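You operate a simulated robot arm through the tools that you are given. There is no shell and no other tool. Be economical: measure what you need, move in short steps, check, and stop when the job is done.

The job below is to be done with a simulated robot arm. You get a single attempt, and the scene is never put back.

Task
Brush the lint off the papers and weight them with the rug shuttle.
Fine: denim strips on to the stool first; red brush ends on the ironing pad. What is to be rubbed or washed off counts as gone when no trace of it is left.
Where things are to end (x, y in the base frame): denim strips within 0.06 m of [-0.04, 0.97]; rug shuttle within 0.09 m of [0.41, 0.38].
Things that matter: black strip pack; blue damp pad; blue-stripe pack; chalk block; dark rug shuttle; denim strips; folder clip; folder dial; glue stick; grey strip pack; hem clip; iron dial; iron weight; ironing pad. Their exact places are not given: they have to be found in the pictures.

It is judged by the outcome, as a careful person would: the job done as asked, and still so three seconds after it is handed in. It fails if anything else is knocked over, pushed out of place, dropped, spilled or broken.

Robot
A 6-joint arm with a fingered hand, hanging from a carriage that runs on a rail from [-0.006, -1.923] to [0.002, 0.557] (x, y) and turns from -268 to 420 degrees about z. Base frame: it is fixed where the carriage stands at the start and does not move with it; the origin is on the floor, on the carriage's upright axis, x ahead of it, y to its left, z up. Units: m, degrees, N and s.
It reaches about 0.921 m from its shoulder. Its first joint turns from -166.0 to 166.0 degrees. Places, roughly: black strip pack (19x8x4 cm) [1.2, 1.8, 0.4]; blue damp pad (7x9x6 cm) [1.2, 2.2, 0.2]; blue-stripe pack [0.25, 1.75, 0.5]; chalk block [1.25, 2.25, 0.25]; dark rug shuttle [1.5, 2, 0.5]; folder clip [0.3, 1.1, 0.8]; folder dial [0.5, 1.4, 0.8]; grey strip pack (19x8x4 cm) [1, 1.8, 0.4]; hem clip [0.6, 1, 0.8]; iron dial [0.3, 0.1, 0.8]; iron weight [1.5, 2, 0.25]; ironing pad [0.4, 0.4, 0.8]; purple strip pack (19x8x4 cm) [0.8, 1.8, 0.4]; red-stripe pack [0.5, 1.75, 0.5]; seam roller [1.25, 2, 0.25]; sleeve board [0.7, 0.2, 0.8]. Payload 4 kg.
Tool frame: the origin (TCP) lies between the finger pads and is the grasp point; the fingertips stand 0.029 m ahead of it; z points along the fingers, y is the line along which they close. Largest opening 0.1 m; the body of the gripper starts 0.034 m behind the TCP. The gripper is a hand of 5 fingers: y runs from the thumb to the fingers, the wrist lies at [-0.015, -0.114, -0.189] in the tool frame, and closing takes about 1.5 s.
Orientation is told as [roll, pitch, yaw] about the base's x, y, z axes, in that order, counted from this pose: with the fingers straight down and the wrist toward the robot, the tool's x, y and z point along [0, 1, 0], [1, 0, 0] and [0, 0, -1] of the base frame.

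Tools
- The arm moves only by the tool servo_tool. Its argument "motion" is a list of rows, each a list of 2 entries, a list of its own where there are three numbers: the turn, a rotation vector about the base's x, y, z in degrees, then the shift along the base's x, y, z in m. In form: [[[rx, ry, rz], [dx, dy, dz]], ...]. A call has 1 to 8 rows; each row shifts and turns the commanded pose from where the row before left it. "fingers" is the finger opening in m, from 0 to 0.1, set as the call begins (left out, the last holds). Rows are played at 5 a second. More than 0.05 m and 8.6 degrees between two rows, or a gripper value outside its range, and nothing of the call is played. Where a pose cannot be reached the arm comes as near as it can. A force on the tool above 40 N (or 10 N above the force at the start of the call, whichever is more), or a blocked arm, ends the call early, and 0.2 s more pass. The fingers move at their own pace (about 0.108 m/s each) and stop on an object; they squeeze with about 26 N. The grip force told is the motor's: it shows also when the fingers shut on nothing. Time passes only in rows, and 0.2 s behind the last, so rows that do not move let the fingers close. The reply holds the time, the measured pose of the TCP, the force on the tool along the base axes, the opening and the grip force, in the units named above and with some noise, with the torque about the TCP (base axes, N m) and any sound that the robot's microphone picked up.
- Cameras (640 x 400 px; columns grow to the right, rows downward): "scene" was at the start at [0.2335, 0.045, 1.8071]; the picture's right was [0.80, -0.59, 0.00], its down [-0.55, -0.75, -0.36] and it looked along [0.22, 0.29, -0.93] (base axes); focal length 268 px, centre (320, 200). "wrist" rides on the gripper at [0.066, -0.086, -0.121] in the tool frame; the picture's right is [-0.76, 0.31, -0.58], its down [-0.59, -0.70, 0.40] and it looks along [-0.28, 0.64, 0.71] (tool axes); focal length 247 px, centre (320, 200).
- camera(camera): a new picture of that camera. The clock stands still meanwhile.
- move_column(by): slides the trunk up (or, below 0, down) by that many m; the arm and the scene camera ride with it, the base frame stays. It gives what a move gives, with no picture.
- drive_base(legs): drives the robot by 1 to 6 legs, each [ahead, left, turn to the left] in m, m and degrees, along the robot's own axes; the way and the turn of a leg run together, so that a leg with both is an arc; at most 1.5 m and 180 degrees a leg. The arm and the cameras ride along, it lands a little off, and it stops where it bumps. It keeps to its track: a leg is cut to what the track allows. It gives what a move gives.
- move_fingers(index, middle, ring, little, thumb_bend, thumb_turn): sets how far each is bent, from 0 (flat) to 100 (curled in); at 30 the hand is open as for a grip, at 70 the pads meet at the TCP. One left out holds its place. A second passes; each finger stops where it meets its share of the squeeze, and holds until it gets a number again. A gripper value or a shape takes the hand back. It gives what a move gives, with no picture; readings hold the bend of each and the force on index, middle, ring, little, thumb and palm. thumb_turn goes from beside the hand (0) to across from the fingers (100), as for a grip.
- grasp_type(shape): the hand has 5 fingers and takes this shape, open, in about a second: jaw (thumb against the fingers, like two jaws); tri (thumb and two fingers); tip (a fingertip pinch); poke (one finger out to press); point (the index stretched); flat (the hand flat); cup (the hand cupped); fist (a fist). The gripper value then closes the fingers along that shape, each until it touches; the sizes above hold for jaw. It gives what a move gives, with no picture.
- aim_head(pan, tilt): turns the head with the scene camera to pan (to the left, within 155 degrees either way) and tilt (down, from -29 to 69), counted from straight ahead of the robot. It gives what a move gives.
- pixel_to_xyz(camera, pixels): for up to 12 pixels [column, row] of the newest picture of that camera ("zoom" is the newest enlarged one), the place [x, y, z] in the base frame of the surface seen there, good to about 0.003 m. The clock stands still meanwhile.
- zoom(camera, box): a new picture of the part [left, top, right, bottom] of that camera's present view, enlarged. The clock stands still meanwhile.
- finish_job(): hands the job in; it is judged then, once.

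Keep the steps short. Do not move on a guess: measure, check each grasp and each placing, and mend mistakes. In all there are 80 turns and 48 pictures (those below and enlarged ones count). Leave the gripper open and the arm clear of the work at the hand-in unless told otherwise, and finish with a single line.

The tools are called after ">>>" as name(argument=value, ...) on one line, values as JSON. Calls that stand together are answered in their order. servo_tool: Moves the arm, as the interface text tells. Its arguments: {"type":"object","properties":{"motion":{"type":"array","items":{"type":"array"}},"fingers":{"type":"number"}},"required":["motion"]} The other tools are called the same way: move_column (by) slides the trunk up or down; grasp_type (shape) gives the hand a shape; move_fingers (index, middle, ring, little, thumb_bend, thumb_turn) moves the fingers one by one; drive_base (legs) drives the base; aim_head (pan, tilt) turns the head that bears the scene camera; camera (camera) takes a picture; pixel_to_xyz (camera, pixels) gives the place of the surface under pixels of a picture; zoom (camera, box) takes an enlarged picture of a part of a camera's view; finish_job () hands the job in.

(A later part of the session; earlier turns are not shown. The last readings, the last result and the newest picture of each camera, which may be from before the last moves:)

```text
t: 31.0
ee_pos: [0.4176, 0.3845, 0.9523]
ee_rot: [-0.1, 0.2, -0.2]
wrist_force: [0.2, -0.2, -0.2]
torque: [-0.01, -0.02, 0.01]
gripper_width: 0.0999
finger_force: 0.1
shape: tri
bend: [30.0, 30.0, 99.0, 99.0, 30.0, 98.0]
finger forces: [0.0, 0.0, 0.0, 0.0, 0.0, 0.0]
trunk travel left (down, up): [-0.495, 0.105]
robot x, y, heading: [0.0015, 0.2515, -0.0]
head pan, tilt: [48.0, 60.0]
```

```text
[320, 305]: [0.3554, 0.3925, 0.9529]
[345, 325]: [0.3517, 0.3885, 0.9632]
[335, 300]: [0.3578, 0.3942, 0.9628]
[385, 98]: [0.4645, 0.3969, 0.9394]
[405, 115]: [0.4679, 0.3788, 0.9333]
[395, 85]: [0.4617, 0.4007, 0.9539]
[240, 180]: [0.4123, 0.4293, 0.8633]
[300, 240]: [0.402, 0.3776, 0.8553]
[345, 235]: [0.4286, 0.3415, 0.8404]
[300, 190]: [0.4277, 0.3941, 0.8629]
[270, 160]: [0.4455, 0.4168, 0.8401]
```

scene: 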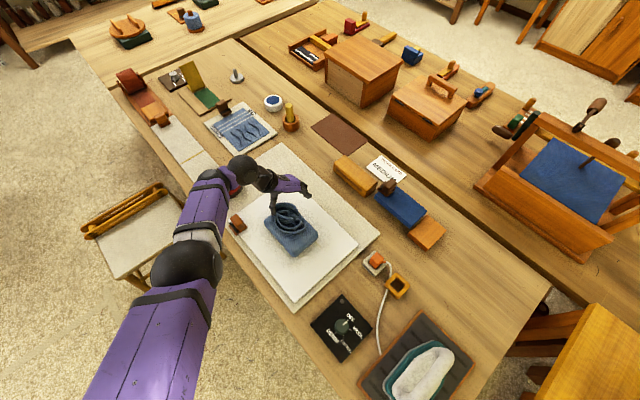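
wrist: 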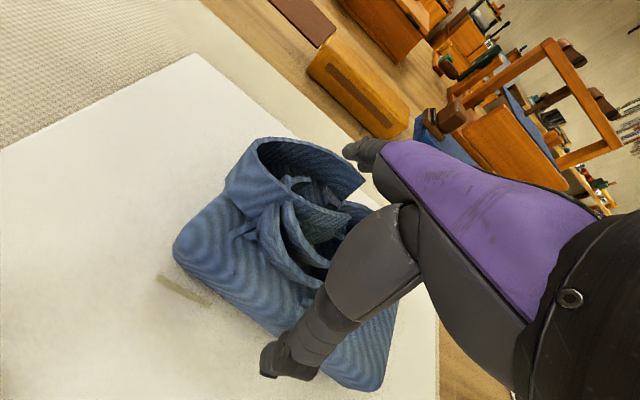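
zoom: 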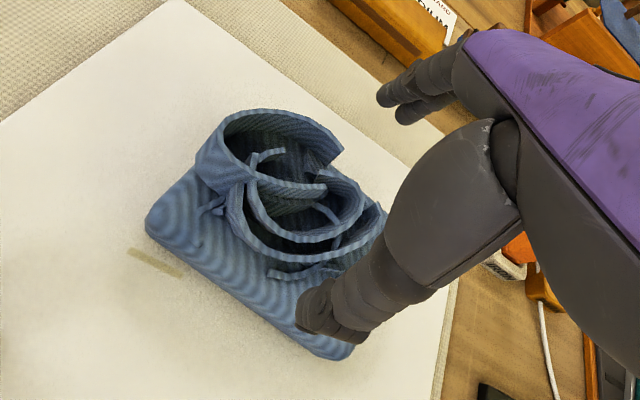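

At y≈0.365 the coil spans x≈0.397–0.458. I'll set opening 0.088, go to x 0.427, y 0.365, and descend gently.

>>> servo_tool(motion=[[[0, 0, 0], [0.01, -0.02, -0.02]], [[0, 0, 0], [0, 0, -0.02]], [[0, 0, 0], [0, 0, -0.015]], [[0, 0, 0], [0, 0, -0.01]], [[0, 0, 0], [0, 0, -0.007]], [[0, 0, 0], [0, 0, -0.005]], [[0, 0, 0], [0, 0, 0]]], fingers=0.088)

```text
t: 32.0
ee_pos: [0.4377, 0.3662, 0.8981]
ee_rot: [0.3, -1.0, -0.2]
wrist_force: [-3.0, -1.1, 22.8]
torque: [0.0, 1.54, 0.07]
gripper_width: 0.0919
finger_force: 0.0
shape: tri
bend: [34.0, 31.0, 99.0, 99.0, 24.0, 99.0]
finger forces: [0.1, 0.1, 0.0, 0.1, 22.7, 0.0]
trunk travel left (down, up): [-0.495, 0.105]
robot x, y, heading: [0.0015, 0.2486, 0.2]
head pan, tilt: [48.0, 60.0]
stopped in row 5: the force on the tool passed its limit (the readings are from after the stop); the commanded pose is now the measured one
```

Torque puts the contact ~0.065 m toward −x: the thumb tip itself, hanging lower than the fingers. I'll tilt the hand +14° about y so the thumb rises and the fingers drop, and narrow the opening slightly.

>>> servo_tool(motion=[[[0, 0, 0], [-0.01, 0, 0.02]], [[0, 7, 0], [0, 0, 0]], [[0, 8, 0], [0, 0, 0]], [[0, 0, 0], [0, 0, 0]], [[0, 0, 0], [0, 0, -0.015]], [[0, 0, 0], [0, 0, -0.01]], [[0, 0, 0], [0, 0, 0]]], fingers=0.08)

>>> camera(camera="wrist")

```text
t: 33.4
ee_pos: [0.4354, 0.3677, 0.9042]
ee_rot: [0.6, 12.5, -0.4]
wrist_force: [-0.6, -2.3, 21.6]
torque: [-0.35, -0.61, -0.08]
gripper_width: 0.0752
finger_force: 0.1
shape: tri
bend: [38.0, 37.0, 99.0, 99.0, 30.0, 99.0]
finger forces: [0.2, 20.2, 0.0, 0.0, 0.0, 0.0]
trunk travel left (down, up): [-0.495, 0.105]
robot x, y, heading: [0.0007, 0.2496, -0.4]
head pan, tilt: [48.0, 60.0]
stopped in row 6: the force on the tool passed its limit (the readings are from after the stop); the commanded pose is now the measured one
```

```text
20 pictures are left
```

wrist: 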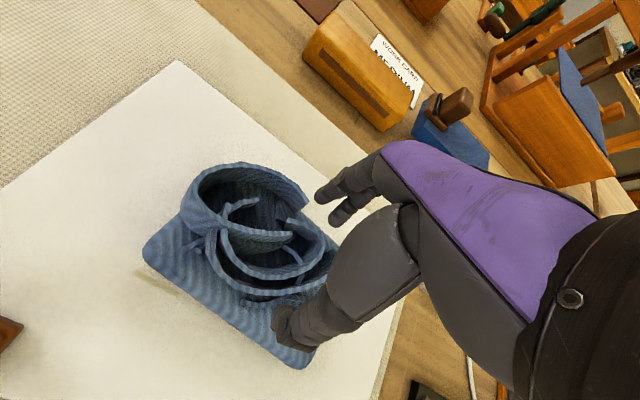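

The middle finger landed at (0.463, 0.352) on the coil's far wall. The thumb side has room, so I raise, shift +x 0.012, and descend again.

>>> servo_tool(motion=[[[0, 0, 0], [0, 0, 0.015]], [[0, 1.5, 0], [0.012, 0.004, 0]], [[0, 0, 0], [0, 0, -0.012]], [[0, 0, 0], [0, 0, -0.01]], [[0, 0, 0], [0, 0, -0.006]], [[0, 0, 0], [0, 0, -0.005]], [[0, 0, 0], [0, 0, 0]]], fingers=0.088)

>>> camera(camera="wrist")

```text
t: 35.0
ee_pos: [0.4442, 0.3719, 0.883]
ee_rot: [0.5, 14.6, -0.4]
wrist_force: [-0.5, -1.5, 1.7]
torque: [-0.02, 0.13, -0.01]
gripper_width: 0.0882
finger_force: 0.0
shape: tri
bend: [35.0, 31.0, 99.0, 99.0, 30.0, 98.0]
finger forces: [0.0, 0.1, 0.0, 0.0, 2.2, 0.0]
trunk travel left (down, up): [-0.495, 0.105]
robot x, y, heading: [-0.0009, 0.2492, -0.2]
head pan, tilt: [48.0, 60.0]
```

```text
19 pictures are left
```

wrist: 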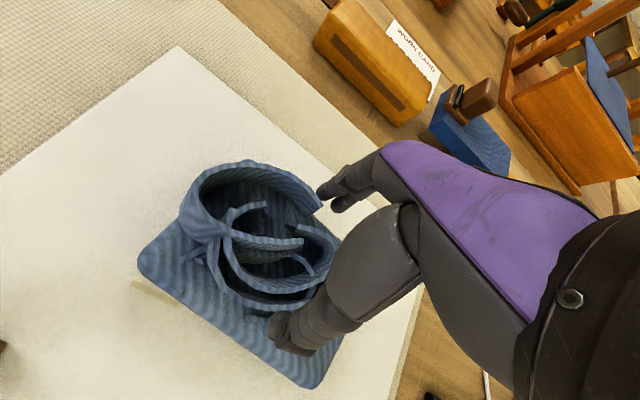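

TCP 0.883, the thumb barely touching the block top, the fingers past the coil's far wall. Close now.

>>> servo_tool(motion=[[[0, 0, 0], [0, 0, 0]], [[0, 0, 0], [0, 0, 0]], [[0, 0, 0], [0, 0, 0]], [[0, 0, 0], [0, 0, 0]], [[0, 0, 0], [0, 0, 0]], [[0, 0, 0], [0, 0, 0]]], fingers=0.03)

>>> servo_tool(motion=[[[0, 0, 0], [0, 0, 0.01]], [[0, 0, 0], [0, 0, 0.01]], [[0, 0, 0], [0, 0, 0.01]], [[0, 0, 0], [0, 0, 0]]])

>>> camera(camera="wrist")

```text
t: 36.0
ee_pos: [0.4516, 0.3723, 0.8893]
ee_rot: [0.8, 13.5, -0.3]
wrist_force: [-0.2, -1.3, 15.2]
torque: [0.1, 0.09, 0.02]
gripper_width: 0.0443
finger_force: 25.9
shape: tri
bend: [77.0, 80.0, 100.0, 100.0, 76.0, 100.0]
finger forces: [2.5, 0.7, 0.1, 0.0, 13.2, 0.1]
trunk travel left (down, up): [-0.495, 0.105]
robot x, y, heading: [0.0015, 0.2506, -0.1]
head pan, tilt: [48.0, 60.0]
stopped in row 4: the force on the tool passed its limit (the readings are from after the stop); the commanded pose is now the measured one
```

```text
t: 37.0
ee_pos: [0.4482, 0.3711, 0.9169]
ee_rot: [0.7, 14.0, -0.3]
wrist_force: [0.0, -0.8, 0.5]
torque: [-0.01, 0.03, 0.01]
gripper_width: 0.0436
finger_force: 26.3
shape: tri
bend: [78.0, 80.0, 100.0, 100.0, 74.0, 100.0]
finger forces: [0.0, 0.0, 0.0, 0.0, 0.0, 0.0]
trunk travel left (down, up): [-0.495, 0.105]
robot x, y, heading: [-0.0007, 0.252, -0.1]
head pan, tilt: [48.0, 60.0]
```

```text
18 pictures are left
```

wrist: 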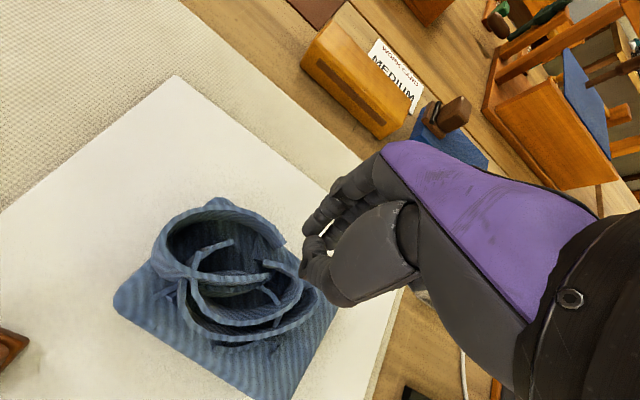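

It slipped off the rounded coil. New plan: the block's −y end is free of coil, and the torque earlier showed the thumb's middle was resting on the coil, so I can straddle the block there. Raise, level, open wide, and measure the block.

>>> pixel_to_xyz(camera="wrist", pixels=[[120, 297], [140, 318], [200, 355], [260, 388], [300, 370], [325, 325], [290, 330], [240, 347], [180, 325], [235, 375], [310, 310], [332, 315]])

>>> servo_tool(motion=[[[0, 0, 0], [0, 0, 0.03]], [[0, -7, 0], [-0.015, -0.02, 0.02]], [[0, -7, 0], [-0.01, -0.03, 0]], [[0, 0, 0], [0, 0, 0]]], fingers=0.1)

>>> move_fingers(index=6, middle=6, ring=6, little=6, thumb_bend=6, thumb_turn=100)

```text
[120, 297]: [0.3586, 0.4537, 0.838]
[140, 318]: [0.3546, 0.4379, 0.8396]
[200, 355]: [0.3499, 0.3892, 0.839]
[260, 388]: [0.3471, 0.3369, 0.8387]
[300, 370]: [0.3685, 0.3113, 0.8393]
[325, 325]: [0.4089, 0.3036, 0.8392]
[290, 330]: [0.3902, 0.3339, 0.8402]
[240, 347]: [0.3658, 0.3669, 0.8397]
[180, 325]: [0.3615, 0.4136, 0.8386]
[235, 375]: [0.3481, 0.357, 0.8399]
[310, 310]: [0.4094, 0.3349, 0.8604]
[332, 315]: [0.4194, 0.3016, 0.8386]
```

```text
t: 38.0
ee_pos: [0.422, 0.322, 0.9676]
ee_rot: [0.8, -0.1, -0.3]
wrist_force: [-0.9, 0.3, -0.7]
torque: [0.0, -0.02, -0.03]
gripper_width: 0.0999
finger_force: 0.1
shape: tri
bend: [30.0, 30.0, 99.0, 99.0, 30.0, 98.0]
finger forces: [0.0, 0.0, 0.1, 0.1, 0.0, 0.0]
trunk travel left (down, up): [-0.495, 0.105]
robot x, y, heading: [0.0003, 0.2498, -0.3]
head pan, tilt: [48.0, 60.0]
```

```text
t: 39.0
ee_pos: [0.4225, 0.3217, 0.9663]
ee_rot: [0.8, 0.0, -0.2]
wrist_force: [0.3, -0.6, 0.1]
torque: [-0.03, -0.01, 0.0]
gripper_width: 0.1387
finger_force: 0.0
shape: fingers
bend: [6.0, 6.0, 6.0, 6.0, 6.0, 96.0]
finger forces: [0.0, 0.0, 0.1, 0.0, 0.1, 0.0]
trunk travel left (down, up): [-0.495, 0.105]
robot x, y, heading: [0.0014, 0.2496, -0.2]
head pan, tilt: [48.0, 60.0]
```

Block is now turned ~−5.6°, left edge x≈0.345 at y 0.32, centre x≈0.399. I'll yaw −5.6°, move to (0.399, 0.325), and descend gradually.

>>> servo_tool(motion=[[[0, 0, -5.5], [-0.0235, 0.003, -0.02]], [[-0.8, 0, 0], [0, 0, -0.03]], [[0, 0, 0], [0, 0, -0.025]], [[0, 0, 0], [0, 0, -0.02]], [[0, 0, 0], [0, 0, -0.01]], [[0, 0, 0], [0, 0, -0.01]], [[0, 0, 0], [0, 0, -0.008]], [[0, 0, 0], [0, 0, 0]]])

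>>> camera(camera="wrist")

```text
t: 40.4
ee_pos: [0.4027, 0.3264, 0.8564]
ee_rot: [0.2, -0.4, -5.8]
wrist_force: [-8.5, -0.2, 20.0]
torque: [0.2, 1.04, 0.07]
gripper_width: 0.1418
finger_force: 9.2
shape: fingers
bend: [6.0, 6.0, 6.0, 6.0, 0.0, 96.0]
finger forces: [0.0, 0.1, 0.0, 0.1, 18.5, 0.0]
trunk travel left (down, up): [-0.495, 0.105]
robot x, y, heading: [-0.0001, 0.2519, -0.0]
head pan, tilt: [48.0, 60.0]
stopped in row 7: the force on the tool passed its limit (the readings are from after the stop); the commanded pose is now the measured one
```

```text
17 pictures are left
```

wrist: 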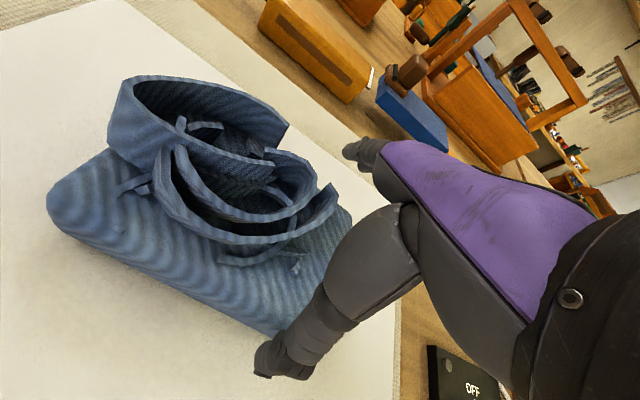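

The thumb's middle rests on the block top again, so the block is too wide to straddle. Next option: pinch the coil's near walls close to the block's centre, thumb outside and index inside the loop. I measure those walls from this picture.

>>> pixel_to_xyz(camera="wrist", pixels=[[170, 180], [200, 222], [240, 237], [280, 237], [190, 195], [215, 214], [260, 215], [225, 195], [245, 203], [250, 170], [205, 155], [300, 190]])

>>> zoom(camera="wrist", box=[40, 50, 360, 300])

```text
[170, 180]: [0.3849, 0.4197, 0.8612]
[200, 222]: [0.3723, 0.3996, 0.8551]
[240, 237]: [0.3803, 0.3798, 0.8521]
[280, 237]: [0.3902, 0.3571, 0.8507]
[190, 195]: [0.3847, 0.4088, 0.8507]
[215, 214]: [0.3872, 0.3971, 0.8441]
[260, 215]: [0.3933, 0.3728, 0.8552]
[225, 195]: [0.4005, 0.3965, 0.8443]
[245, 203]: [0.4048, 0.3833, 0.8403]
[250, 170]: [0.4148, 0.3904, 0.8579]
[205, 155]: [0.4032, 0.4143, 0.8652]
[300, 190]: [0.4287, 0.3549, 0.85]
```

```text
1.60 times, centred on (200, 175) of wrist
```

zoom: 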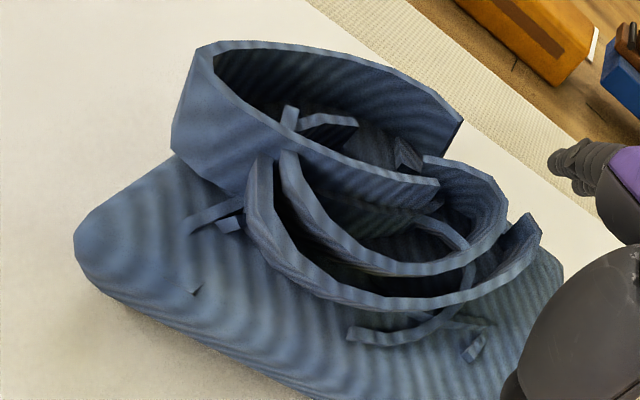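

I raise, turn the yaw to about +15° (normal to those walls), take the fingertip-pinch shape at (0.386, 0.375), and look.

>>> servo_tool(motion=[[[0, 0, 0], [0, 0, 0.04]], [[0, 0, 7], [-0.008, 0.025, 0.03]], [[0, 0, 7], [-0.008, 0.025, 0]], [[0, 0.4, 7], [0, 0, 0]], [[0, 0, 0], [0, 0, 0]]])

>>> grasp_type(shape="tip")

>>> servo_tool(motion=[[[0, 0, 0], [0, 0, 0]], [[0, 0, 0], [0, 0, 0]], [[0, 0, 0], [0, 0, 0]]], fingers=0.045)

>>> zoom(camera="wrist", box=[100, 120, 420, 400])

```text
t: 41.6
ee_pos: [0.3853, 0.3766, 0.9251]
ee_rot: [0.1, 0.0, 15.2]
wrist_force: [-0.1, 1.2, 0.1]
torque: [0.0, 0.02, 0.0]
gripper_width: 0.1387
finger_force: 0.0
shape: fingers
bend: [6.0, 6.0, 6.0, 6.0, 6.0, 96.0]
finger forces: [0.0, 0.1, 0.1, 0.0, 0.0, 0.0]
trunk travel left (down, up): [-0.495, 0.105]
robot x, y, heading: [-0.0009, 0.2494, -0.1]
head pan, tilt: [48.0, 60.0]
```

```text
t: 42.5
ee_pos: [0.3867, 0.3765, 0.9251]
ee_rot: [0.2, 0.0, 15.2]
wrist_force: [0.2, 0.4, 0.0]
torque: [-0.03, -0.02, -0.02]
gripper_width: 0.1
finger_force: 0.0
shape: tip
bend: [30.0, 98.0, 99.0, 99.0, 30.0, 97.0]
finger forces: [0.1, 0.1, 0.0, 0.0, 0.0, 0.0]
trunk travel left (down, up): [-0.495, 0.105]
robot x, y, heading: [-0.0034, 0.2479, -0.2]
head pan, tilt: [48.0, 60.0]
```

```text
t: 43.3
ee_pos: [0.3858, 0.3764, 0.9242]
ee_rot: [0.2, 0.0, 15.1]
wrist_force: [-0.4, -1.1, 0.1]
torque: [-0.02, -0.01, -0.04]
gripper_width: 0.0456
finger_force: 0.1
shape: tip
bend: [46.0, 98.0, 99.0, 99.0, 39.0, 100.0]
finger forces: [0.1, 0.1, 0.0, 0.0, 0.1, 0.1]
trunk travel left (down, up): [-0.495, 0.105]
robot x, y, heading: [0.001, 0.2548, 0.2]
head pan, tilt: [48.0, 60.0]
```

```text
1.43 times, centred on (260, 260) of wrist
```

zoom: 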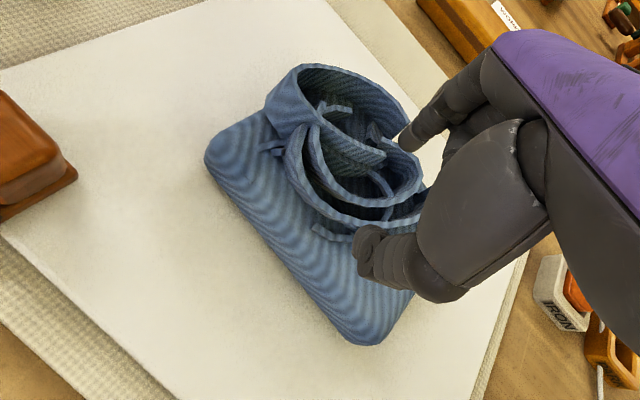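

>>> pixel_to_xyz(camera="zoom", pixels=[[362, 262], [370, 235], [357, 240], [400, 140], [410, 135], [425, 130], [300, 185], [330, 215], [360, 220], [340, 180], [375, 200], [360, 155]])

```text
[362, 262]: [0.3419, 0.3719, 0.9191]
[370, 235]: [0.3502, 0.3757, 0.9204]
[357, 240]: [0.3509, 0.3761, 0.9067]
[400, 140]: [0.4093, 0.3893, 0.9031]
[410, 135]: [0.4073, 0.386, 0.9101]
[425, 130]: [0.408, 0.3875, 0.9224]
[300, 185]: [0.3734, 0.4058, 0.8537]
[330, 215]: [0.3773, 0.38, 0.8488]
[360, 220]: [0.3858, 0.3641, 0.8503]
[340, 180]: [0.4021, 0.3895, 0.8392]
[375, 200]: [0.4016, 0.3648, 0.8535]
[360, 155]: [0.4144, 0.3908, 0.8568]
```

Index pad is near (0.408, 0.388), thumb inner (0.350, 0.375). I'll shift (−0.004, −0.02) to put the index in the loop's cavity, then descend in small steps.

>>> servo_tool(motion=[[[0, 0, 0], [-0.004, -0.02, 0]], [[0, 0, 0], [0, 0, -0.015]], [[0, 0, 0], [0, 0, -0.01]], [[0, 0, 0], [0, 0, -0.01]], [[0, 0, 0], [0, 0, -0.007]], [[0, 0, 0], [0, 0, -0.005]], [[0, 0, 0], [0, 0, 0]]])

>>> zoom(camera="wrist", box=[100, 120, 420, 400])

```text
t: 44.3
ee_pos: [0.3872, 0.3583, 0.8992]
ee_rot: [0.2, -1.0, 15.2]
wrist_force: [-1.5, 0.1, 9.6]
torque: [-0.05, 0.34, 0.03]
gripper_width: 0.0469
finger_force: 0.1
shape: tip
bend: [46.0, 98.0, 99.0, 99.0, 38.0, 100.0]
finger forces: [0.1, 0.1, 0.0, 0.0, 9.0, 0.0]
trunk travel left (down, up): [-0.495, 0.105]
robot x, y, heading: [0.001, 0.2515, 0.0]
head pan, tilt: [48.0, 60.0]
stopped in row 4: the force on the tool passed its limit (the readings are from after the stop); the commanded pose is now the measured one
```

```text
1.43 times, centred on (260, 260) of wrist
```

zoom: 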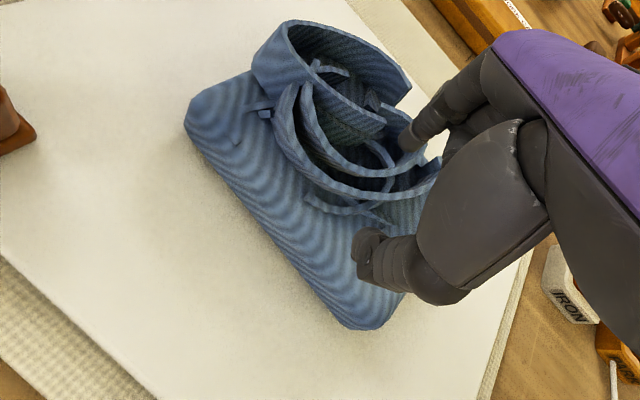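

The thumb tip is the low point again (0.057 below TCP vs ~0.03 for the index). Tilting 25° about the closing line's normal should level the tips; I'll compensate the shift and redo the descent.

>>> servo_tool(motion=[[[0, 0, 0], [0, 0, 0.025]], [[-2.15, 8.1, 0], [0.005, 0.001, 0]], [[-2.15, 8.1, 0], [0.005, 0.001, 0]], [[-2.15, 8.1, 0], [0.005, 0.001, 0]], [[0, 0, 0], [0, 0, -0.015]], [[0, 0, 0], [0, 0, -0.01]], [[0, 0, 0], [0, 0, -0.006]], [[0, 0, 0], [0, 0, 0]]])

>>> zoom(camera="wrist", box=[100, 120, 420, 400])

```text
t: 45.9
ee_pos: [0.4139, 0.3635, 0.9005]
ee_rot: [0.2, 22.8, 15.1]
wrist_force: [1.2, -0.9, 19.4]
torque: [0.08, -0.11, 0.01]
gripper_width: 0.0405
finger_force: 0.1
shape: tip
bend: [75.0, 98.0, 99.0, 99.0, 39.0, 100.0]
finger forces: [19.5, 0.1, 0.0, 0.0, 0.1, 0.1]
trunk travel left (down, up): [-0.495, 0.105]
robot x, y, heading: [0.0017, 0.2497, -0.3]
head pan, tilt: [48.0, 60.0]
stopped in row 8: the force on the tool passed its limit (the readings are from after the stop); the commanded pose is now the measured one
```

```text
1.43 times, centred on (260, 260) of wrist
```

zoom: 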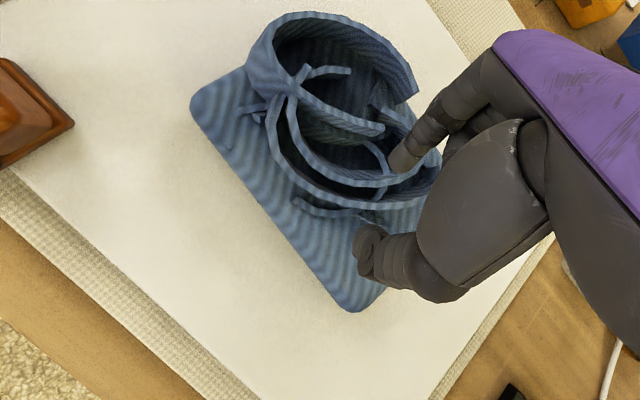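

The index rested on the coil as if it were solid inside, so I must grip the coil from the outside with all four fingers. The thumb must start higher so it does not push off the block. First I measure the coil outline.

>>> pixel_to_xyz(camera="zoom", pixels=[[248, 70], [262, 110], [300, 15], [360, 25], [412, 90], [268, 150], [290, 178], [340, 203], [390, 205], [195, 105], [335, 300], [370, 300]])

>>> servo_tool(motion=[[[0, 0, 0], [0, 0, 0.04]], [[0, 0, -7], [0.005, 0.01, 0.02]], [[0, 0, -8], [0.005, 0.01, 0]], [[0, 0, -3], [0, 0, 0]]])

>>> grasp_type(shape="jaw")

>>> move_fingers(index=30, middle=30, ring=30, little=30, thumb_bend=38)

>>> zoom(camera="wrist", box=[100, 120, 420, 400])

```text
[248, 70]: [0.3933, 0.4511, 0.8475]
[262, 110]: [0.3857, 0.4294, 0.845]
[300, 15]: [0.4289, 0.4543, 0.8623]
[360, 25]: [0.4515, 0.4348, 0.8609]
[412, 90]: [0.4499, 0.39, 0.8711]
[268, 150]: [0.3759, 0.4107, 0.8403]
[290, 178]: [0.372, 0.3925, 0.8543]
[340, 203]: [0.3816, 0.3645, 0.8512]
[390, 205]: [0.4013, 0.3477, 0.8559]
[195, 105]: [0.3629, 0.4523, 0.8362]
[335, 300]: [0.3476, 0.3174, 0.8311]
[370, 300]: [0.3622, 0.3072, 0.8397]
```

```text
t: 46.9
ee_pos: [0.4194, 0.3808, 0.96]
ee_rot: [0.4, 23.3, -2.9]
wrist_force: [0.8, 0.7, 0.3]
torque: [0.03, -0.02, 0.04]
gripper_width: 0.0448
finger_force: 0.0
shape: tip
bend: [46.0, 98.0, 99.0, 99.0, 39.0, 100.0]
finger forces: [0.0, 0.0, 0.1, 0.0, 0.0, 0.1]
trunk travel left (down, up): [-0.495, 0.105]
robot x, y, heading: [0.0011, 0.2521, -0.0]
head pan, tilt: [48.0, 60.0]
```

```text
t: 47.8
ee_pos: [0.4184, 0.3819, 0.9593]
ee_rot: [0.3, 23.3, -2.9]
wrist_force: [0.0, 0.0, 1.3]
torque: [-0.03, 0.0, -0.01]
gripper_width: 0.0997
finger_force: 0.0
shape: jaw
bend: [30.0, 30.0, 30.0, 30.0, 30.0, 98.0]
finger forces: [0.1, 0.0, 0.0, 0.0, 0.0, 0.0]
trunk travel left (down, up): [-0.495, 0.105]
robot x, y, heading: [-0.0007, 0.2546, 0.2]
head pan, tilt: [48.0, 60.0]
```

```text
t: 48.8
ee_pos: [0.4187, 0.3827, 0.9587]
ee_rot: [0.3, 23.3, -2.8]
wrist_force: [-0.1, -0.2, -0.5]
torque: [-0.01, 0.01, 0.02]
gripper_width: 0.0891
finger_force: 0.0
shape: fingers
bend: [30.0, 30.0, 30.0, 30.0, 38.0, 98.0]
finger forces: [0.0, 0.0, 0.0, 0.0, 0.0, 0.0]
trunk travel left (down, up): [-0.495, 0.105]
robot x, y, heading: [0.0015, 0.2502, 0.0]
head pan, tilt: [48.0, 60.0]
```

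```text
1.43 times, centred on (260, 260) of wrist
```

zoom: 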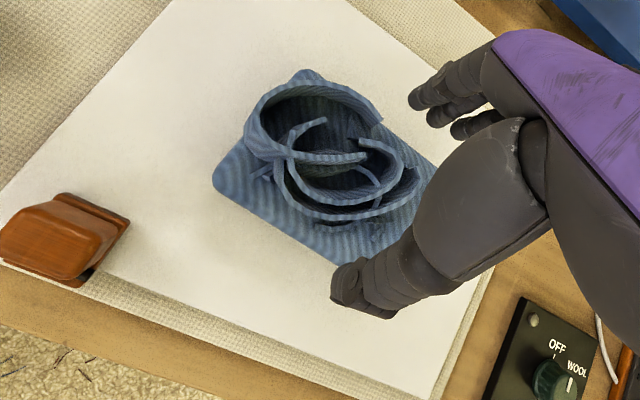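

>>> pixel_to_xyz(camera="zoom", pixels=[[340, 270], [355, 262], [345, 300], [335, 285], [412, 95], [420, 105], [432, 118], [455, 130], [415, 85]])

```text
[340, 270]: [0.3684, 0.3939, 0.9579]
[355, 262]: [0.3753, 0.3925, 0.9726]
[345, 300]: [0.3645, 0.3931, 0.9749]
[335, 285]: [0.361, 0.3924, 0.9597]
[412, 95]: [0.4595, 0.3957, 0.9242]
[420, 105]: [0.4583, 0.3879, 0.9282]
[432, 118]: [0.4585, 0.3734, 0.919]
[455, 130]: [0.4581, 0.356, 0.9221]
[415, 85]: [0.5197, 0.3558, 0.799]
```

Thumb and fingers straddle with ~0.088 gap against the coil's ~0.082. I reduce the tilt to ~20°, centre at (0.4165, 0.39), and descend to z≈0.884.

>>> servo_tool(motion=[[[0, -3.3, 2], [-0.002, 0.008, -0.02]], [[0, 0, 0], [0, 0, -0.02]], [[0, 0, 0], [0, 0, -0.015]], [[0, 0, 0], [0, 0, -0.01]], [[0, 0, 0], [0, 0, -0.006]], [[0, 0, 0], [0, 0, -0.004]], [[0, 0, 0], [0, 0, 0]]])

```text
t: 50.4
ee_pos: [0.4179, 0.3915, 0.8845]
ee_rot: [0.5, 19.9, -0.9]
wrist_force: [3.0, -0.8, 4.1]
torque: [0.0, -0.31, 0.02]
gripper_width: 0.0913
finger_force: 1.9
shape: fingers
bend: [29.0, 29.0, 30.0, 30.0, 38.0, 98.0]
finger forces: [2.1, 2.2, 0.1, 0.0, 0.0, 0.0]
trunk travel left (down, up): [-0.495, 0.105]
robot x, y, heading: [-0.0021, 0.247, -0.2]
head pan, tilt: [48.0, 60.0]
```

At depth with light side contact on index and middle. Close all fingers.

>>> move_fingers(thumb_bend=55, index=45, middle=45, ring=55, little=55)

>>> zoom(camera="wrist", box=[100, 120, 420, 400])

```text
t: 51.4
ee_pos: [0.4173, 0.3919, 0.8841]
ee_rot: [0.4, 19.8, -0.9]
wrist_force: [2.9, -1.0, 5.9]
torque: [0.04, 0.17, 0.16]
gripper_width: 0.0664
finger_force: 6.5
shape: fingers
bend: [43.0, 43.0, 48.0, 55.0, 48.0, 97.0]
finger forces: [1.3, 1.0, 4.0, 0.0, 7.0, 0.0]
trunk travel left (down, up): [-0.495, 0.105]
robot x, y, heading: [0.002, 0.2493, 0.3]
head pan, tilt: [48.0, 60.0]
```

```text
1.43 times, centred on (260, 260) of wrist
```

zoom: 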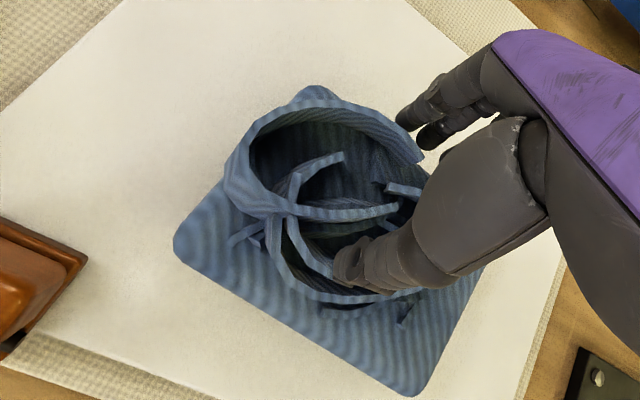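

The thumb tip is now in the loop and the fingers are outside the far wall, with force building. I squeeze more and try a small lift.

>>> move_fingers(thumb_bend=75, index=75, middle=75, ring=75, little=60)

>>> servo_tool(motion=[[[0, 0, 0], [0, 0, 0.01]], [[0, 0, 0], [0, 0, 0.01]], [[0, 0, 0], [0, 0, 0.01]], [[0, 0, 0], [0, 0, 0]]])

>>> camera(camera="wrist")

```text
t: 52.4
ee_pos: [0.4175, 0.391, 0.8851]
ee_rot: [0.6, 19.8, -0.9]
wrist_force: [4.5, -1.5, 11.2]
torque: [-0.01, 0.49, 0.01]
gripper_width: 0.0327
finger_force: 11.4
shape: fingers
bend: [74.0, 73.0, 75.0, 60.0, 53.0, 97.0]
finger forces: [5.0, 3.6, 0.7, 0.0, 14.0, 0.0]
trunk travel left (down, up): [-0.495, 0.105]
robot x, y, heading: [0.0002, 0.2508, -0.1]
head pan, tilt: [48.0, 60.0]
```

```text
t: 53.4
ee_pos: [0.416, 0.3903, 0.9137]
ee_rot: [0.4, 19.8, -0.9]
wrist_force: [0.3, -0.3, -0.2]
torque: [-0.01, 0.02, 0.0]
gripper_width: 0.0038
finger_force: 0.1
shape: fingers
bend: [75.0, 75.0, 75.0, 60.0, 62.0, 97.0]
finger forces: [0.0, 0.0, 0.1, 0.1, 0.1, 0.0]
trunk travel left (down, up): [-0.495, 0.105]
robot x, y, heading: [0.0002, 0.2484, 0.2]
head pan, tilt: [48.0, 60.0]
```

```text
10 pictures are left
```

wrist: 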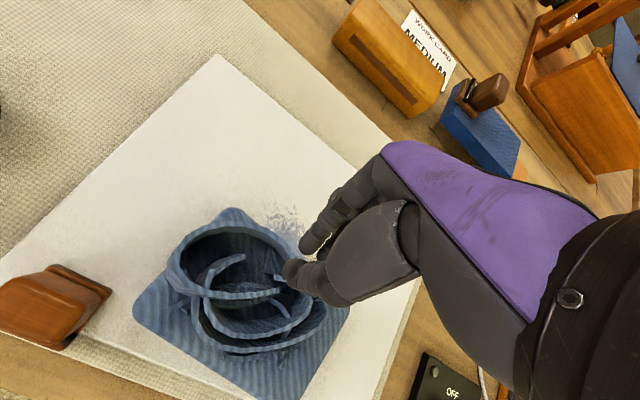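

Slipped again. Next I'll pinch ring wall A thinly, index inside the big ring, thumb outside. I measure that ring from the current picture.

>>> pixel_to_xyz(camera="wrist", pixels=[[168, 270], [176, 250], [182, 290], [200, 232], [240, 228], [275, 243], [205, 257], [230, 255], [195, 270], [215, 270], [240, 296], [155, 300]])

>>> pixel_to_xyz(camera="wrist", pixels=[[140, 310], [235, 380], [270, 395], [345, 315], [235, 212], [260, 248], [190, 255], [222, 290], [300, 315], [230, 325], [260, 275], [178, 268]])

```text
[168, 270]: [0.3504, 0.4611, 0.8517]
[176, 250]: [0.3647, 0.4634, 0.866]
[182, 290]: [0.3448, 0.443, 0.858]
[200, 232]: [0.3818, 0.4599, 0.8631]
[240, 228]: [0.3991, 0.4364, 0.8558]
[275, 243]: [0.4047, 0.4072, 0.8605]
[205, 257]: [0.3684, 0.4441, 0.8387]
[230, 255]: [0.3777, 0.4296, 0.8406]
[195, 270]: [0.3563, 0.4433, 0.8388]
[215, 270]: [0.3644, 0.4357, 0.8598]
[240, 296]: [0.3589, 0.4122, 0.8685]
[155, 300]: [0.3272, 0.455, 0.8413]
```

```text
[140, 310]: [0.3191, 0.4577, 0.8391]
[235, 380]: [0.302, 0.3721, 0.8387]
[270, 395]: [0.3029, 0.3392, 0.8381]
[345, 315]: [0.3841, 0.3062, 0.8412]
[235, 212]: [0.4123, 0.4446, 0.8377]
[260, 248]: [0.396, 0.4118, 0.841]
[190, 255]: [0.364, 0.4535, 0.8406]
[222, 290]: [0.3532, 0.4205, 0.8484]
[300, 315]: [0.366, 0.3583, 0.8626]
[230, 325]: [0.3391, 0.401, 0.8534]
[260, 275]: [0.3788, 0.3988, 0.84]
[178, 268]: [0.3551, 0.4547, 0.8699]
```

Ring A's +y wall stands right at the block's end, so there the longer thumb can hang outside the block while the index drops inside the ring. I need yaw ≈ −60° with TCP (0.354, 0.463). First raise, untilt and turn, up high.

>>> servo_tool(motion=[[[0, 0, 0], [0, 0, 0.04]], [[0, -8, 0], [-0.01, 0.02, 0.04]], [[0, -8, 0], [-0.02, 0.02, 0.02]], [[0, -3.8, -7], [-0.02, 0.02, 0]], [[0, 0, -8], [-0.01, 0.01, 0]], [[0, 0, -8], [0, 0, 0]], [[0, 0, -8], [0, 0, 0]], [[0, 0, 0], [0, 0, 0]]])

>>> grasp_type(shape="tip")

>>> servo_tool(motion=[[[0, 0, -8], [0, 0, 0]], [[0, 0, -8], [0, 0, 0]], [[0, 0, -8], [0, 0, 0]], [[0, 0, -4], [0, 0, 0]], [[0, 0, 0], [0, 0, 0]]], fingers=0.034)

```text
t: 55.2
ee_pos: [0.3899, 0.4502, 0.9612]
ee_rot: [1.1, 0.3, -31.8]
wrist_force: [-0.1, -0.1, 1.0]
torque: [0.0, -0.03, 0.01]
gripper_width: 0.0039
finger_force: 0.0
shape: fingers
bend: [75.0, 75.0, 75.0, 60.0, 62.0, 98.0]
finger forces: [0.0, 0.1, 0.0, 0.0, 0.0, 0.1]
out of reach, approached as far as the arm can: row 5, 6, 7
trunk travel left (down, up): [-0.495, 0.105]
robot x, y, heading: [0.0003, 0.2483, -0.2]
head pan, tilt: [48.0, 60.0]
```

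```text
t: 56.1
ee_pos: [0.39, 0.4506, 0.9594]
ee_rot: [1.1, 0.2, -31.7]
wrist_force: [0.5, -0.6, -0.6]
torque: [0.01, 0.02, 0.03]
gripper_width: 0.1
finger_force: 0.1
shape: tip
bend: [30.0, 98.0, 99.0, 99.0, 30.0, 98.0]
finger forces: [0.0, 0.0, 0.0, 0.0, 0.0, 0.0]
trunk travel left (down, up): [-0.495, 0.105]
robot x, y, heading: [0.0005, 0.2478, 0.0]
head pan, tilt: [48.0, 60.0]
```

```text
t: 57.3
ee_pos: [0.4116, 0.4516, 0.9263]
ee_rot: [1.0, 0.1, -59.8]
wrist_force: [-0.5, -0.8, -0.4]
torque: [0.03, -0.04, -0.01]
gripper_width: 0.0346
finger_force: 0.1
shape: tip
bend: [51.0, 98.0, 99.0, 99.0, 44.0, 100.0]
finger forces: [0.0, 0.1, 0.0, 0.0, 0.0, 0.0]
out of reach, approached as far as the arm can: row 1, 2, 3
trunk travel left (down, up): [-0.495, 0.105]
robot x, y, heading: [0.0, 0.2485, 0.1]
head pan, tilt: [48.0, 60.0]
```

The wrist is too close to the shoulder here. I raise the trunk 0.1 and then move to the target point at safe height.

>>> move_column(by=0.1)

>>> servo_tool(motion=[[[0, 0, 0], [-0.02, 0.004, -0.02]], [[0, 0, 0], [-0.02, 0.004, -0.02]], [[0, 0, 0], [-0.017, 0.004, -0.02]], [[0, 0, 0], [0, 0, -0.02]], [[0, 0, 0], [0, 0, 0]]])

```text
t: 58.6
ee_pos: [0.412, 0.4517, 1.0263]
ee_rot: [1.0, 0.2, -59.8]
wrist_force: [0.2, 0.6, -0.6]
torque: [0.06, 0.01, 0.0]
gripper_width: 0.0346
finger_force: 0.1
shape: tip
bend: [51.0, 98.0, 99.0, 99.0, 44.0, 100.0]
finger forces: [0.1, 0.0, 0.0, 0.1, 0.1, 0.0]
trunk travel left (down, up): [-0.595, 0.005]
robot x, y, heading: [0.0011, 0.2469, 0.0]
head pan, tilt: [48.0, 60.0]
```

```text
t: 59.8
ee_pos: [0.3554, 0.4643, 0.9462]
ee_rot: [0.9, 0.2, -59.8]
wrist_force: [-0.3, -0.8, -0.8]
torque: [0.01, -0.02, 0.0]
gripper_width: 0.0345
finger_force: 0.1
shape: tip
bend: [51.0, 98.0, 99.0, 99.0, 44.0, 100.0]
finger forces: [0.0, 0.1, 0.1, 0.0, 0.0, 0.0]
trunk travel left (down, up): [-0.595, 0.005]
robot x, y, heading: [0.0023, 0.2507, -0.0]
head pan, tilt: [48.0, 60.0]
```

Reachable now. One look to align the index with the ring cavity.

>>> zoom(camera="wrist", box=[120, 140, 440, 400])

```text
1.54 times, centred on (280, 270) of wrist
```

zoom: 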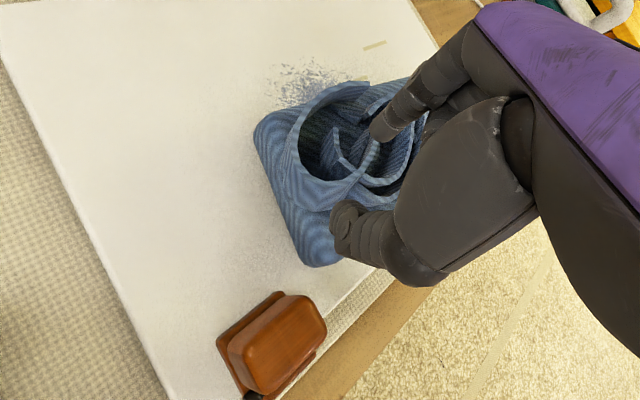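

>>> pixel_to_xyz(camera="zoom", pixels=[[372, 130], [385, 140], [378, 120], [335, 205], [350, 205], [335, 235], [300, 150], [310, 195], [340, 205], [320, 150], [335, 95], [350, 188]])

>>> pixel_to_xyz(camera="zoom", pixels=[[257, 140], [300, 255], [325, 262], [345, 180], [325, 180], [365, 160], [360, 95], [290, 200], [315, 175], [345, 150], [310, 120], [290, 170]])

```text
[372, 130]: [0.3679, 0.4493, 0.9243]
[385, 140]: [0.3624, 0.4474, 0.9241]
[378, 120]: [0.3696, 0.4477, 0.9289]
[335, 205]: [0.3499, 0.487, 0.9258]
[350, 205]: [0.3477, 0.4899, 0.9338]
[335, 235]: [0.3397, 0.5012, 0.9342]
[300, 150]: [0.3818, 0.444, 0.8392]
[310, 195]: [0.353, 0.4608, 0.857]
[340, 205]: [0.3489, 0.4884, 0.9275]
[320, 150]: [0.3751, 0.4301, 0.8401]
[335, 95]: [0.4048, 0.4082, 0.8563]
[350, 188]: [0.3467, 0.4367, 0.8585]
```

```text
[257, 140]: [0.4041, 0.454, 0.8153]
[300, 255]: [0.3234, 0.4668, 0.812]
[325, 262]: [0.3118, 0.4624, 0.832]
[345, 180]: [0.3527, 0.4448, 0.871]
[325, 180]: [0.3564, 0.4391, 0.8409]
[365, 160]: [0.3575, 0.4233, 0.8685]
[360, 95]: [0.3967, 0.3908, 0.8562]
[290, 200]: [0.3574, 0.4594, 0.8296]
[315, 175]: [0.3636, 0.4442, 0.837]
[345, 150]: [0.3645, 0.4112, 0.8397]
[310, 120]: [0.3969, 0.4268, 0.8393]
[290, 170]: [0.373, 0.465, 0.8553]
```

Index pad (0.366, 0.449) is nearly over the ring's cavity, and thumb (0.350, 0.487) is clear outside the block's end. Shift (+0.005, −0.006) and descend.

>>> servo_tool(motion=[[[0, 0, 0], [0.005, -0.006, -0.02]], [[0, 0, 0], [0, 0, -0.02]], [[0, 0, 0], [0, 0, -0.012]], [[0, 0, 0], [0, 0, -0.008]], [[0, 0, 0], [0, 0, -0.006]], [[0, 0, 0], [0, 0, -0.004]], [[0, 0, 0], [0, 0, 0]]])

```text
t: 61.4
ee_pos: [0.3327, 0.4509, 0.8981]
ee_rot: [1.2, 0.3, -59.9]
wrist_force: [1.7, -0.4, 17.2]
torque: [-0.38, -0.35, 0.09]
gripper_width: 0.0342
finger_force: 0.0
shape: tip
bend: [51.0, 98.0, 99.0, 99.0, 44.0, 100.0]
finger forces: [17.1, 0.0, 0.0, 0.0, 0.0, 0.0]
out of reach, approached as far as the arm can: row 2, 3, 4, 5, 6
trunk travel left (down, up): [-0.595, 0.005]
robot x, y, heading: [0.0017, 0.2471, -0.0]
head pan, tilt: [48.0, 60.0]
```

The column is a bit high for the bottom of the descent. I go back up to z≈0.976 over the aligned point, then lower with the trunk.

>>> servo_tool(motion=[[[0, 0, 0], [0, 0, 0.03]], [[0, 0, 0], [0.014, 0.004, 0.03]], [[0, 0, 0], [0.0137, 0.0035, 0.018]], [[0, 0, 0], [0, 0, 0]]])

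>>> move_column(by=-0.06)

```text
t: 62.4
ee_pos: [0.3582, 0.4578, 0.9754]
ee_rot: [0.9, 0.2, -59.8]
wrist_force: [0.3, -0.3, -0.6]
torque: [0.04, -0.01, -0.01]
gripper_width: 0.0343
finger_force: 0.1
shape: tip
bend: [51.0, 98.0, 99.0, 99.0, 44.0, 100.0]
finger forces: [0.0, 0.0, 0.1, 0.0, 0.0, 0.1]
trunk travel left (down, up): [-0.595, 0.005]
robot x, y, heading: [-0.0012, 0.2535, -0.0]
head pan, tilt: [48.0, 60.0]
```

```text
t: 63.4
ee_pos: [0.3578, 0.4574, 0.9144]
ee_rot: [1.0, 0.2, -59.8]
wrist_force: [0.8, -0.3, -0.3]
torque: [0.0, 0.01, -0.01]
gripper_width: 0.0341
finger_force: 0.1
shape: tip
bend: [51.0, 98.0, 99.0, 99.0, 44.0, 100.0]
finger forces: [0.0, 0.1, 0.0, 0.1, 0.0, 0.0]
trunk travel left (down, up): [-0.535, 0.065]
robot x, y, heading: [0.002, 0.252, -0.1]
head pan, tilt: [48.0, 60.0]
```

Index pressed on the coil earlier, so I check the alignment once more.

>>> zoom(camera="wrist", box=[160, 160, 400, 360])

>>> pixel_to_xyz(camera="zoom", pixels=[[420, 130], [440, 150], [360, 270], [380, 250], [250, 200], [300, 200], [280, 260], [330, 270], [320, 150], [220, 260], [300, 230], [360, 200]])

```text
2.00 times, centred on (280, 260) of wrist
```

zoom: 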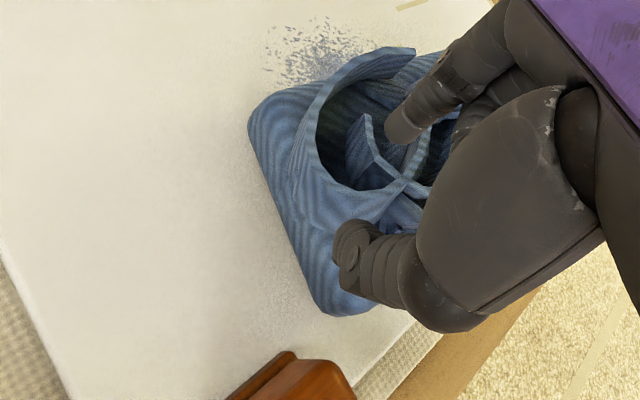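

```text
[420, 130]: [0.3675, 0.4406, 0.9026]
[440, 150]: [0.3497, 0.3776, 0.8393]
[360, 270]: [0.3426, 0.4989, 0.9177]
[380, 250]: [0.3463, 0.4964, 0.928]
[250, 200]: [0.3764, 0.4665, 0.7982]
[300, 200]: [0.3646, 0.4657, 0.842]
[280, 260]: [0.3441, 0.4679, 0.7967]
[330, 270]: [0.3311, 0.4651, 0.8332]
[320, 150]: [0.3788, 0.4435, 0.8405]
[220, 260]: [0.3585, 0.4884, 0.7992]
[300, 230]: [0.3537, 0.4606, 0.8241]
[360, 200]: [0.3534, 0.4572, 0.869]
```

The index should shift slightly (+0.008, +0.003) to enter the open pocket between the ring wall and the inner tail. Then descend.

>>> servo_tool(motion=[[[0, 0, 0], [0.008, 0.003, 0]], [[0, 0, 0], [0, 0, -0.012]], [[0, 0, 0], [0, 0, -0.008]], [[0, 0, 0], [0, 0, -0.006]], [[0, 0, 0], [0, 0, -0.006]], [[0, 0, 0], [0, 0, -0.005]], [[0, 0, 0], [0, 0, 0]]])

```text
t: 64.3
ee_pos: [0.3681, 0.4624, 0.8971]
ee_rot: [1.7, 0.0, -60.4]
wrist_force: [-3.1, -0.7, 15.1]
torque: [-0.33, -0.15, -0.1]
gripper_width: 0.0342
finger_force: 0.0
shape: tip
bend: [51.0, 98.0, 99.0, 99.0, 44.0, 100.0]
finger forces: [14.7, 0.0, 0.1, 0.0, 0.0, 0.1]
trunk travel left (down, up): [-0.535, 0.065]
robot x, y, heading: [0.0026, 0.2477, -0.3]
head pan, tilt: [48.0, 60.0]
stopped in row 4: the force on the tool passed its limit (the readings are from after the stop); the commanded pose is now the measured one
```

The coil behaves as a solid with its top at 0.868. Earlier the thumb did lift the block's edge, so friction is good and only the finger side was too shallow. I'll straddle again, with a tilt that drops the fingers along the far side, and a balanced jaw squeeze. First reposition high.

>>> servo_tool(motion=[[[0, 0, 0], [0, 0, 0.04]], [[0, 0, 8], [0, -0.02, 0.04]], [[0, 0, 8], [0, -0.02, 0]], [[0, 0, 8], [-0.005, -0.02, 0]], [[0, 0, 8], [-0.005, -0.017, 0]], [[0, 0, 8], [0, 0, 0]], [[0, 0, 8], [0, 0, 0]], [[0, 0, 7], [0, 0, 0]]])

>>> move_fingers(index=10, middle=10, ring=10, little=10, thumb_bend=6)

>>> move_column(by=-0.04)

>>> servo_tool(motion=[[[0, 8, 0], [0, 0, 0]], [[0, 0, 0], [0, 0, 0]]])

>>> camera(camera="wrist")

```text
t: 66.1
ee_pos: [0.3719, 0.3874, 0.9517]
ee_rot: [1.4, 0.0, -5.1]
wrist_force: [-0.9, 0.3, 0.1]
torque: [-0.02, -0.02, 0.01]
gripper_width: 0.0344
finger_force: 0.1
shape: tip
bend: [51.0, 98.0, 99.0, 99.0, 44.0, 100.0]
finger forces: [0.0, 0.0, 0.0, 0.0, 0.0, 0.1]
out of reach, approached as far as the arm can: row 2
trunk travel left (down, up): [-0.535, 0.065]
robot x, y, heading: [-0.0013, 0.2521, -0.2]
head pan, tilt: [48.0, 60.0]
```

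```text
t: 67.1
ee_pos: [0.3726, 0.3869, 0.9508]
ee_rot: [1.5, 0.0, -5.2]
wrist_force: [0.8, 0.6, 0.1]
torque: [0.0, 0.0, -0.02]
gripper_width: 0.1327
finger_force: 0.0
shape: fingers
bend: [10.0, 10.0, 10.0, 10.0, 6.0, 100.0]
finger forces: [0.0, 0.0, 0.0, 0.0, 0.0, 0.0]
trunk travel left (down, up): [-0.535, 0.065]
robot x, y, heading: [-0.0016, 0.2496, -0.3]
head pan, tilt: [48.0, 60.0]
```

```text
t: 67.9
ee_pos: [0.3731, 0.387, 0.9113]
ee_rot: [1.5, 0.0, -5.2]
wrist_force: [0.8, 0.3, -0.7]
torque: [0.01, 0.0, 0.01]
gripper_width: 0.1329
finger_force: 0.1
shape: fingers
bend: [10.0, 10.0, 10.0, 10.0, 6.0, 100.0]
finger forces: [0.0, 0.0, 0.1, 0.1, 0.0, 0.0]
trunk travel left (down, up): [-0.495, 0.105]
robot x, y, heading: [-0.003, 0.2486, 0.1]
head pan, tilt: [48.0, 60.0]
```

```text
t: 68.5
ee_pos: [0.3726, 0.3864, 0.912]
ee_rot: [0.6, 7.9, -5.3]
wrist_force: [0.6, -0.6, 0.4]
torque: [-0.03, 0.0, -0.02]
gripper_width: 0.1332
finger_force: 0.1
shape: fingers
bend: [10.0, 10.0, 10.0, 10.0, 6.0, 100.0]
finger forces: [0.0, 0.0, 0.0, 0.1, 0.0, 0.1]
trunk travel left (down, up): [-0.495, 0.105]
robot x, y, heading: [0.0021, 0.2467, -0.2]
head pan, tilt: [48.0, 60.0]
```

```text
7 pictures are left
```

wrist: 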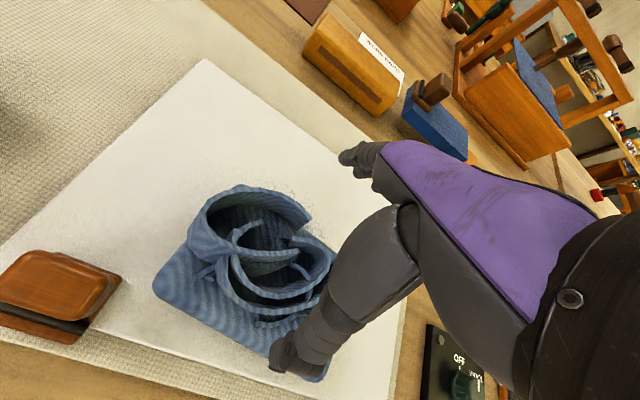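

>>> pixel_to_xyz(camera="wrist", pixels=[[158, 285], [185, 312], [240, 345], [315, 378], [322, 365], [335, 250], [268, 350], [272, 368], [345, 155], [355, 170], [310, 225], [225, 190]])

```text
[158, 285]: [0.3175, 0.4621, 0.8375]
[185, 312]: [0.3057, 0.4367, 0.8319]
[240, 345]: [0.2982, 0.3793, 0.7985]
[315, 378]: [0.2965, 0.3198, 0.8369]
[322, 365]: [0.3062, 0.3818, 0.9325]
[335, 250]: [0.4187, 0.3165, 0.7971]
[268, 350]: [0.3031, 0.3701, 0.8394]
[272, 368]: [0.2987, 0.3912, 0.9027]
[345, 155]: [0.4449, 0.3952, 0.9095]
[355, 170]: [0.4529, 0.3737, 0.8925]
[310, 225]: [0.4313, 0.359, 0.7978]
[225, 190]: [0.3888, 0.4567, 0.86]
```

Block at x≈0.300–0.407 (y 0.385). Centre TCP x on 0.353, descend to z≈0.85, close in jaw mode, and lift 3 cm.

>>> servo_tool(motion=[[[0, 0, 0], [-0.019, -0.001, -0.02]], [[0, 0, 0], [0, 0, -0.02]], [[0, 0, 0], [0, 0, -0.012]], [[0, 0, 0], [0, 0, -0.008]], [[0, 0, 0], [0, 0, -0.006]], [[0, 0, 0], [0, 0, 0]]])

>>> move_fingers(index=24, middle=24, ring=24, little=24, thumb_bend=40)

>>> servo_tool(motion=[[[0, 0, 0], [0, 0, 0.01]], [[0, 0, 0], [0, 0, 0.01]], [[0, 0, 0], [0, 0, 0.01]], [[0, 0, 0], [0, 0, 0]]])

```text
t: 69.8
ee_pos: [0.3563, 0.3883, 0.8492]
ee_rot: [1.2, 7.6, -5.3]
wrist_force: [-12.8, -2.4, 28.2]
torque: [0.07, 1.21, 0.1]
gripper_width: 0.1369
finger_force: 15.4
shape: fingers
bend: [10.0, 10.0, 10.0, 10.0, 0.0, 100.0]
finger forces: [1.0, 0.0, 0.1, 0.7, 29.1, 0.0]
trunk travel left (down, up): [-0.495, 0.105]
robot x, y, heading: [0.0006, 0.2502, -0.0]
head pan, tilt: [48.0, 60.0]
stopped in row 6: the force on the tool passed its limit (the readings are from after the stop); the commanded pose is now the measured one
```

```text
t: 70.2
ee_pos: [0.3599, 0.388, 0.8528]
ee_rot: [1.1, 7.2, -5.2]
wrist_force: [-9.7, -5.6, 26.6]
torque: [-0.13, 0.73, 0.64]
gripper_width: 0.1348
finger_force: 41.7
shape: fingers
bend: [15.0, 23.0, 20.0, 19.0, 1.0, 100.0]
finger forces: [15.7, 1.2, 8.4, 9.6, 47.5, 0.0]
trunk travel left (down, up): [-0.495, 0.105]
robot x, y, heading: [0.0035, 0.2503, -0.1]
head pan, tilt: [48.0, 60.0]
stopped: the force on the tool passed its limit (the readings are from after the stop); the commanded pose is now the measured one
```

```text
t: 71.2
ee_pos: [0.3589, 0.3891, 0.881]
ee_rot: [1.0, 7.3, -5.3]
wrist_force: [-0.4, -0.1, -2.9]
torque: [-0.02, 0.01, 0.0]
gripper_width: 0.1254
finger_force: 24.8
shape: fingers
bend: [16.0, 22.0, 21.0, 21.0, 25.0, 98.0]
finger forces: [12.8, 2.9, 5.2, 4.4, 23.6, 0.0]
trunk travel left (down, up): [-0.495, 0.105]
robot x, y, heading: [0.0015, 0.2501, -0.1]
head pan, tilt: [48.0, 60.0]
```

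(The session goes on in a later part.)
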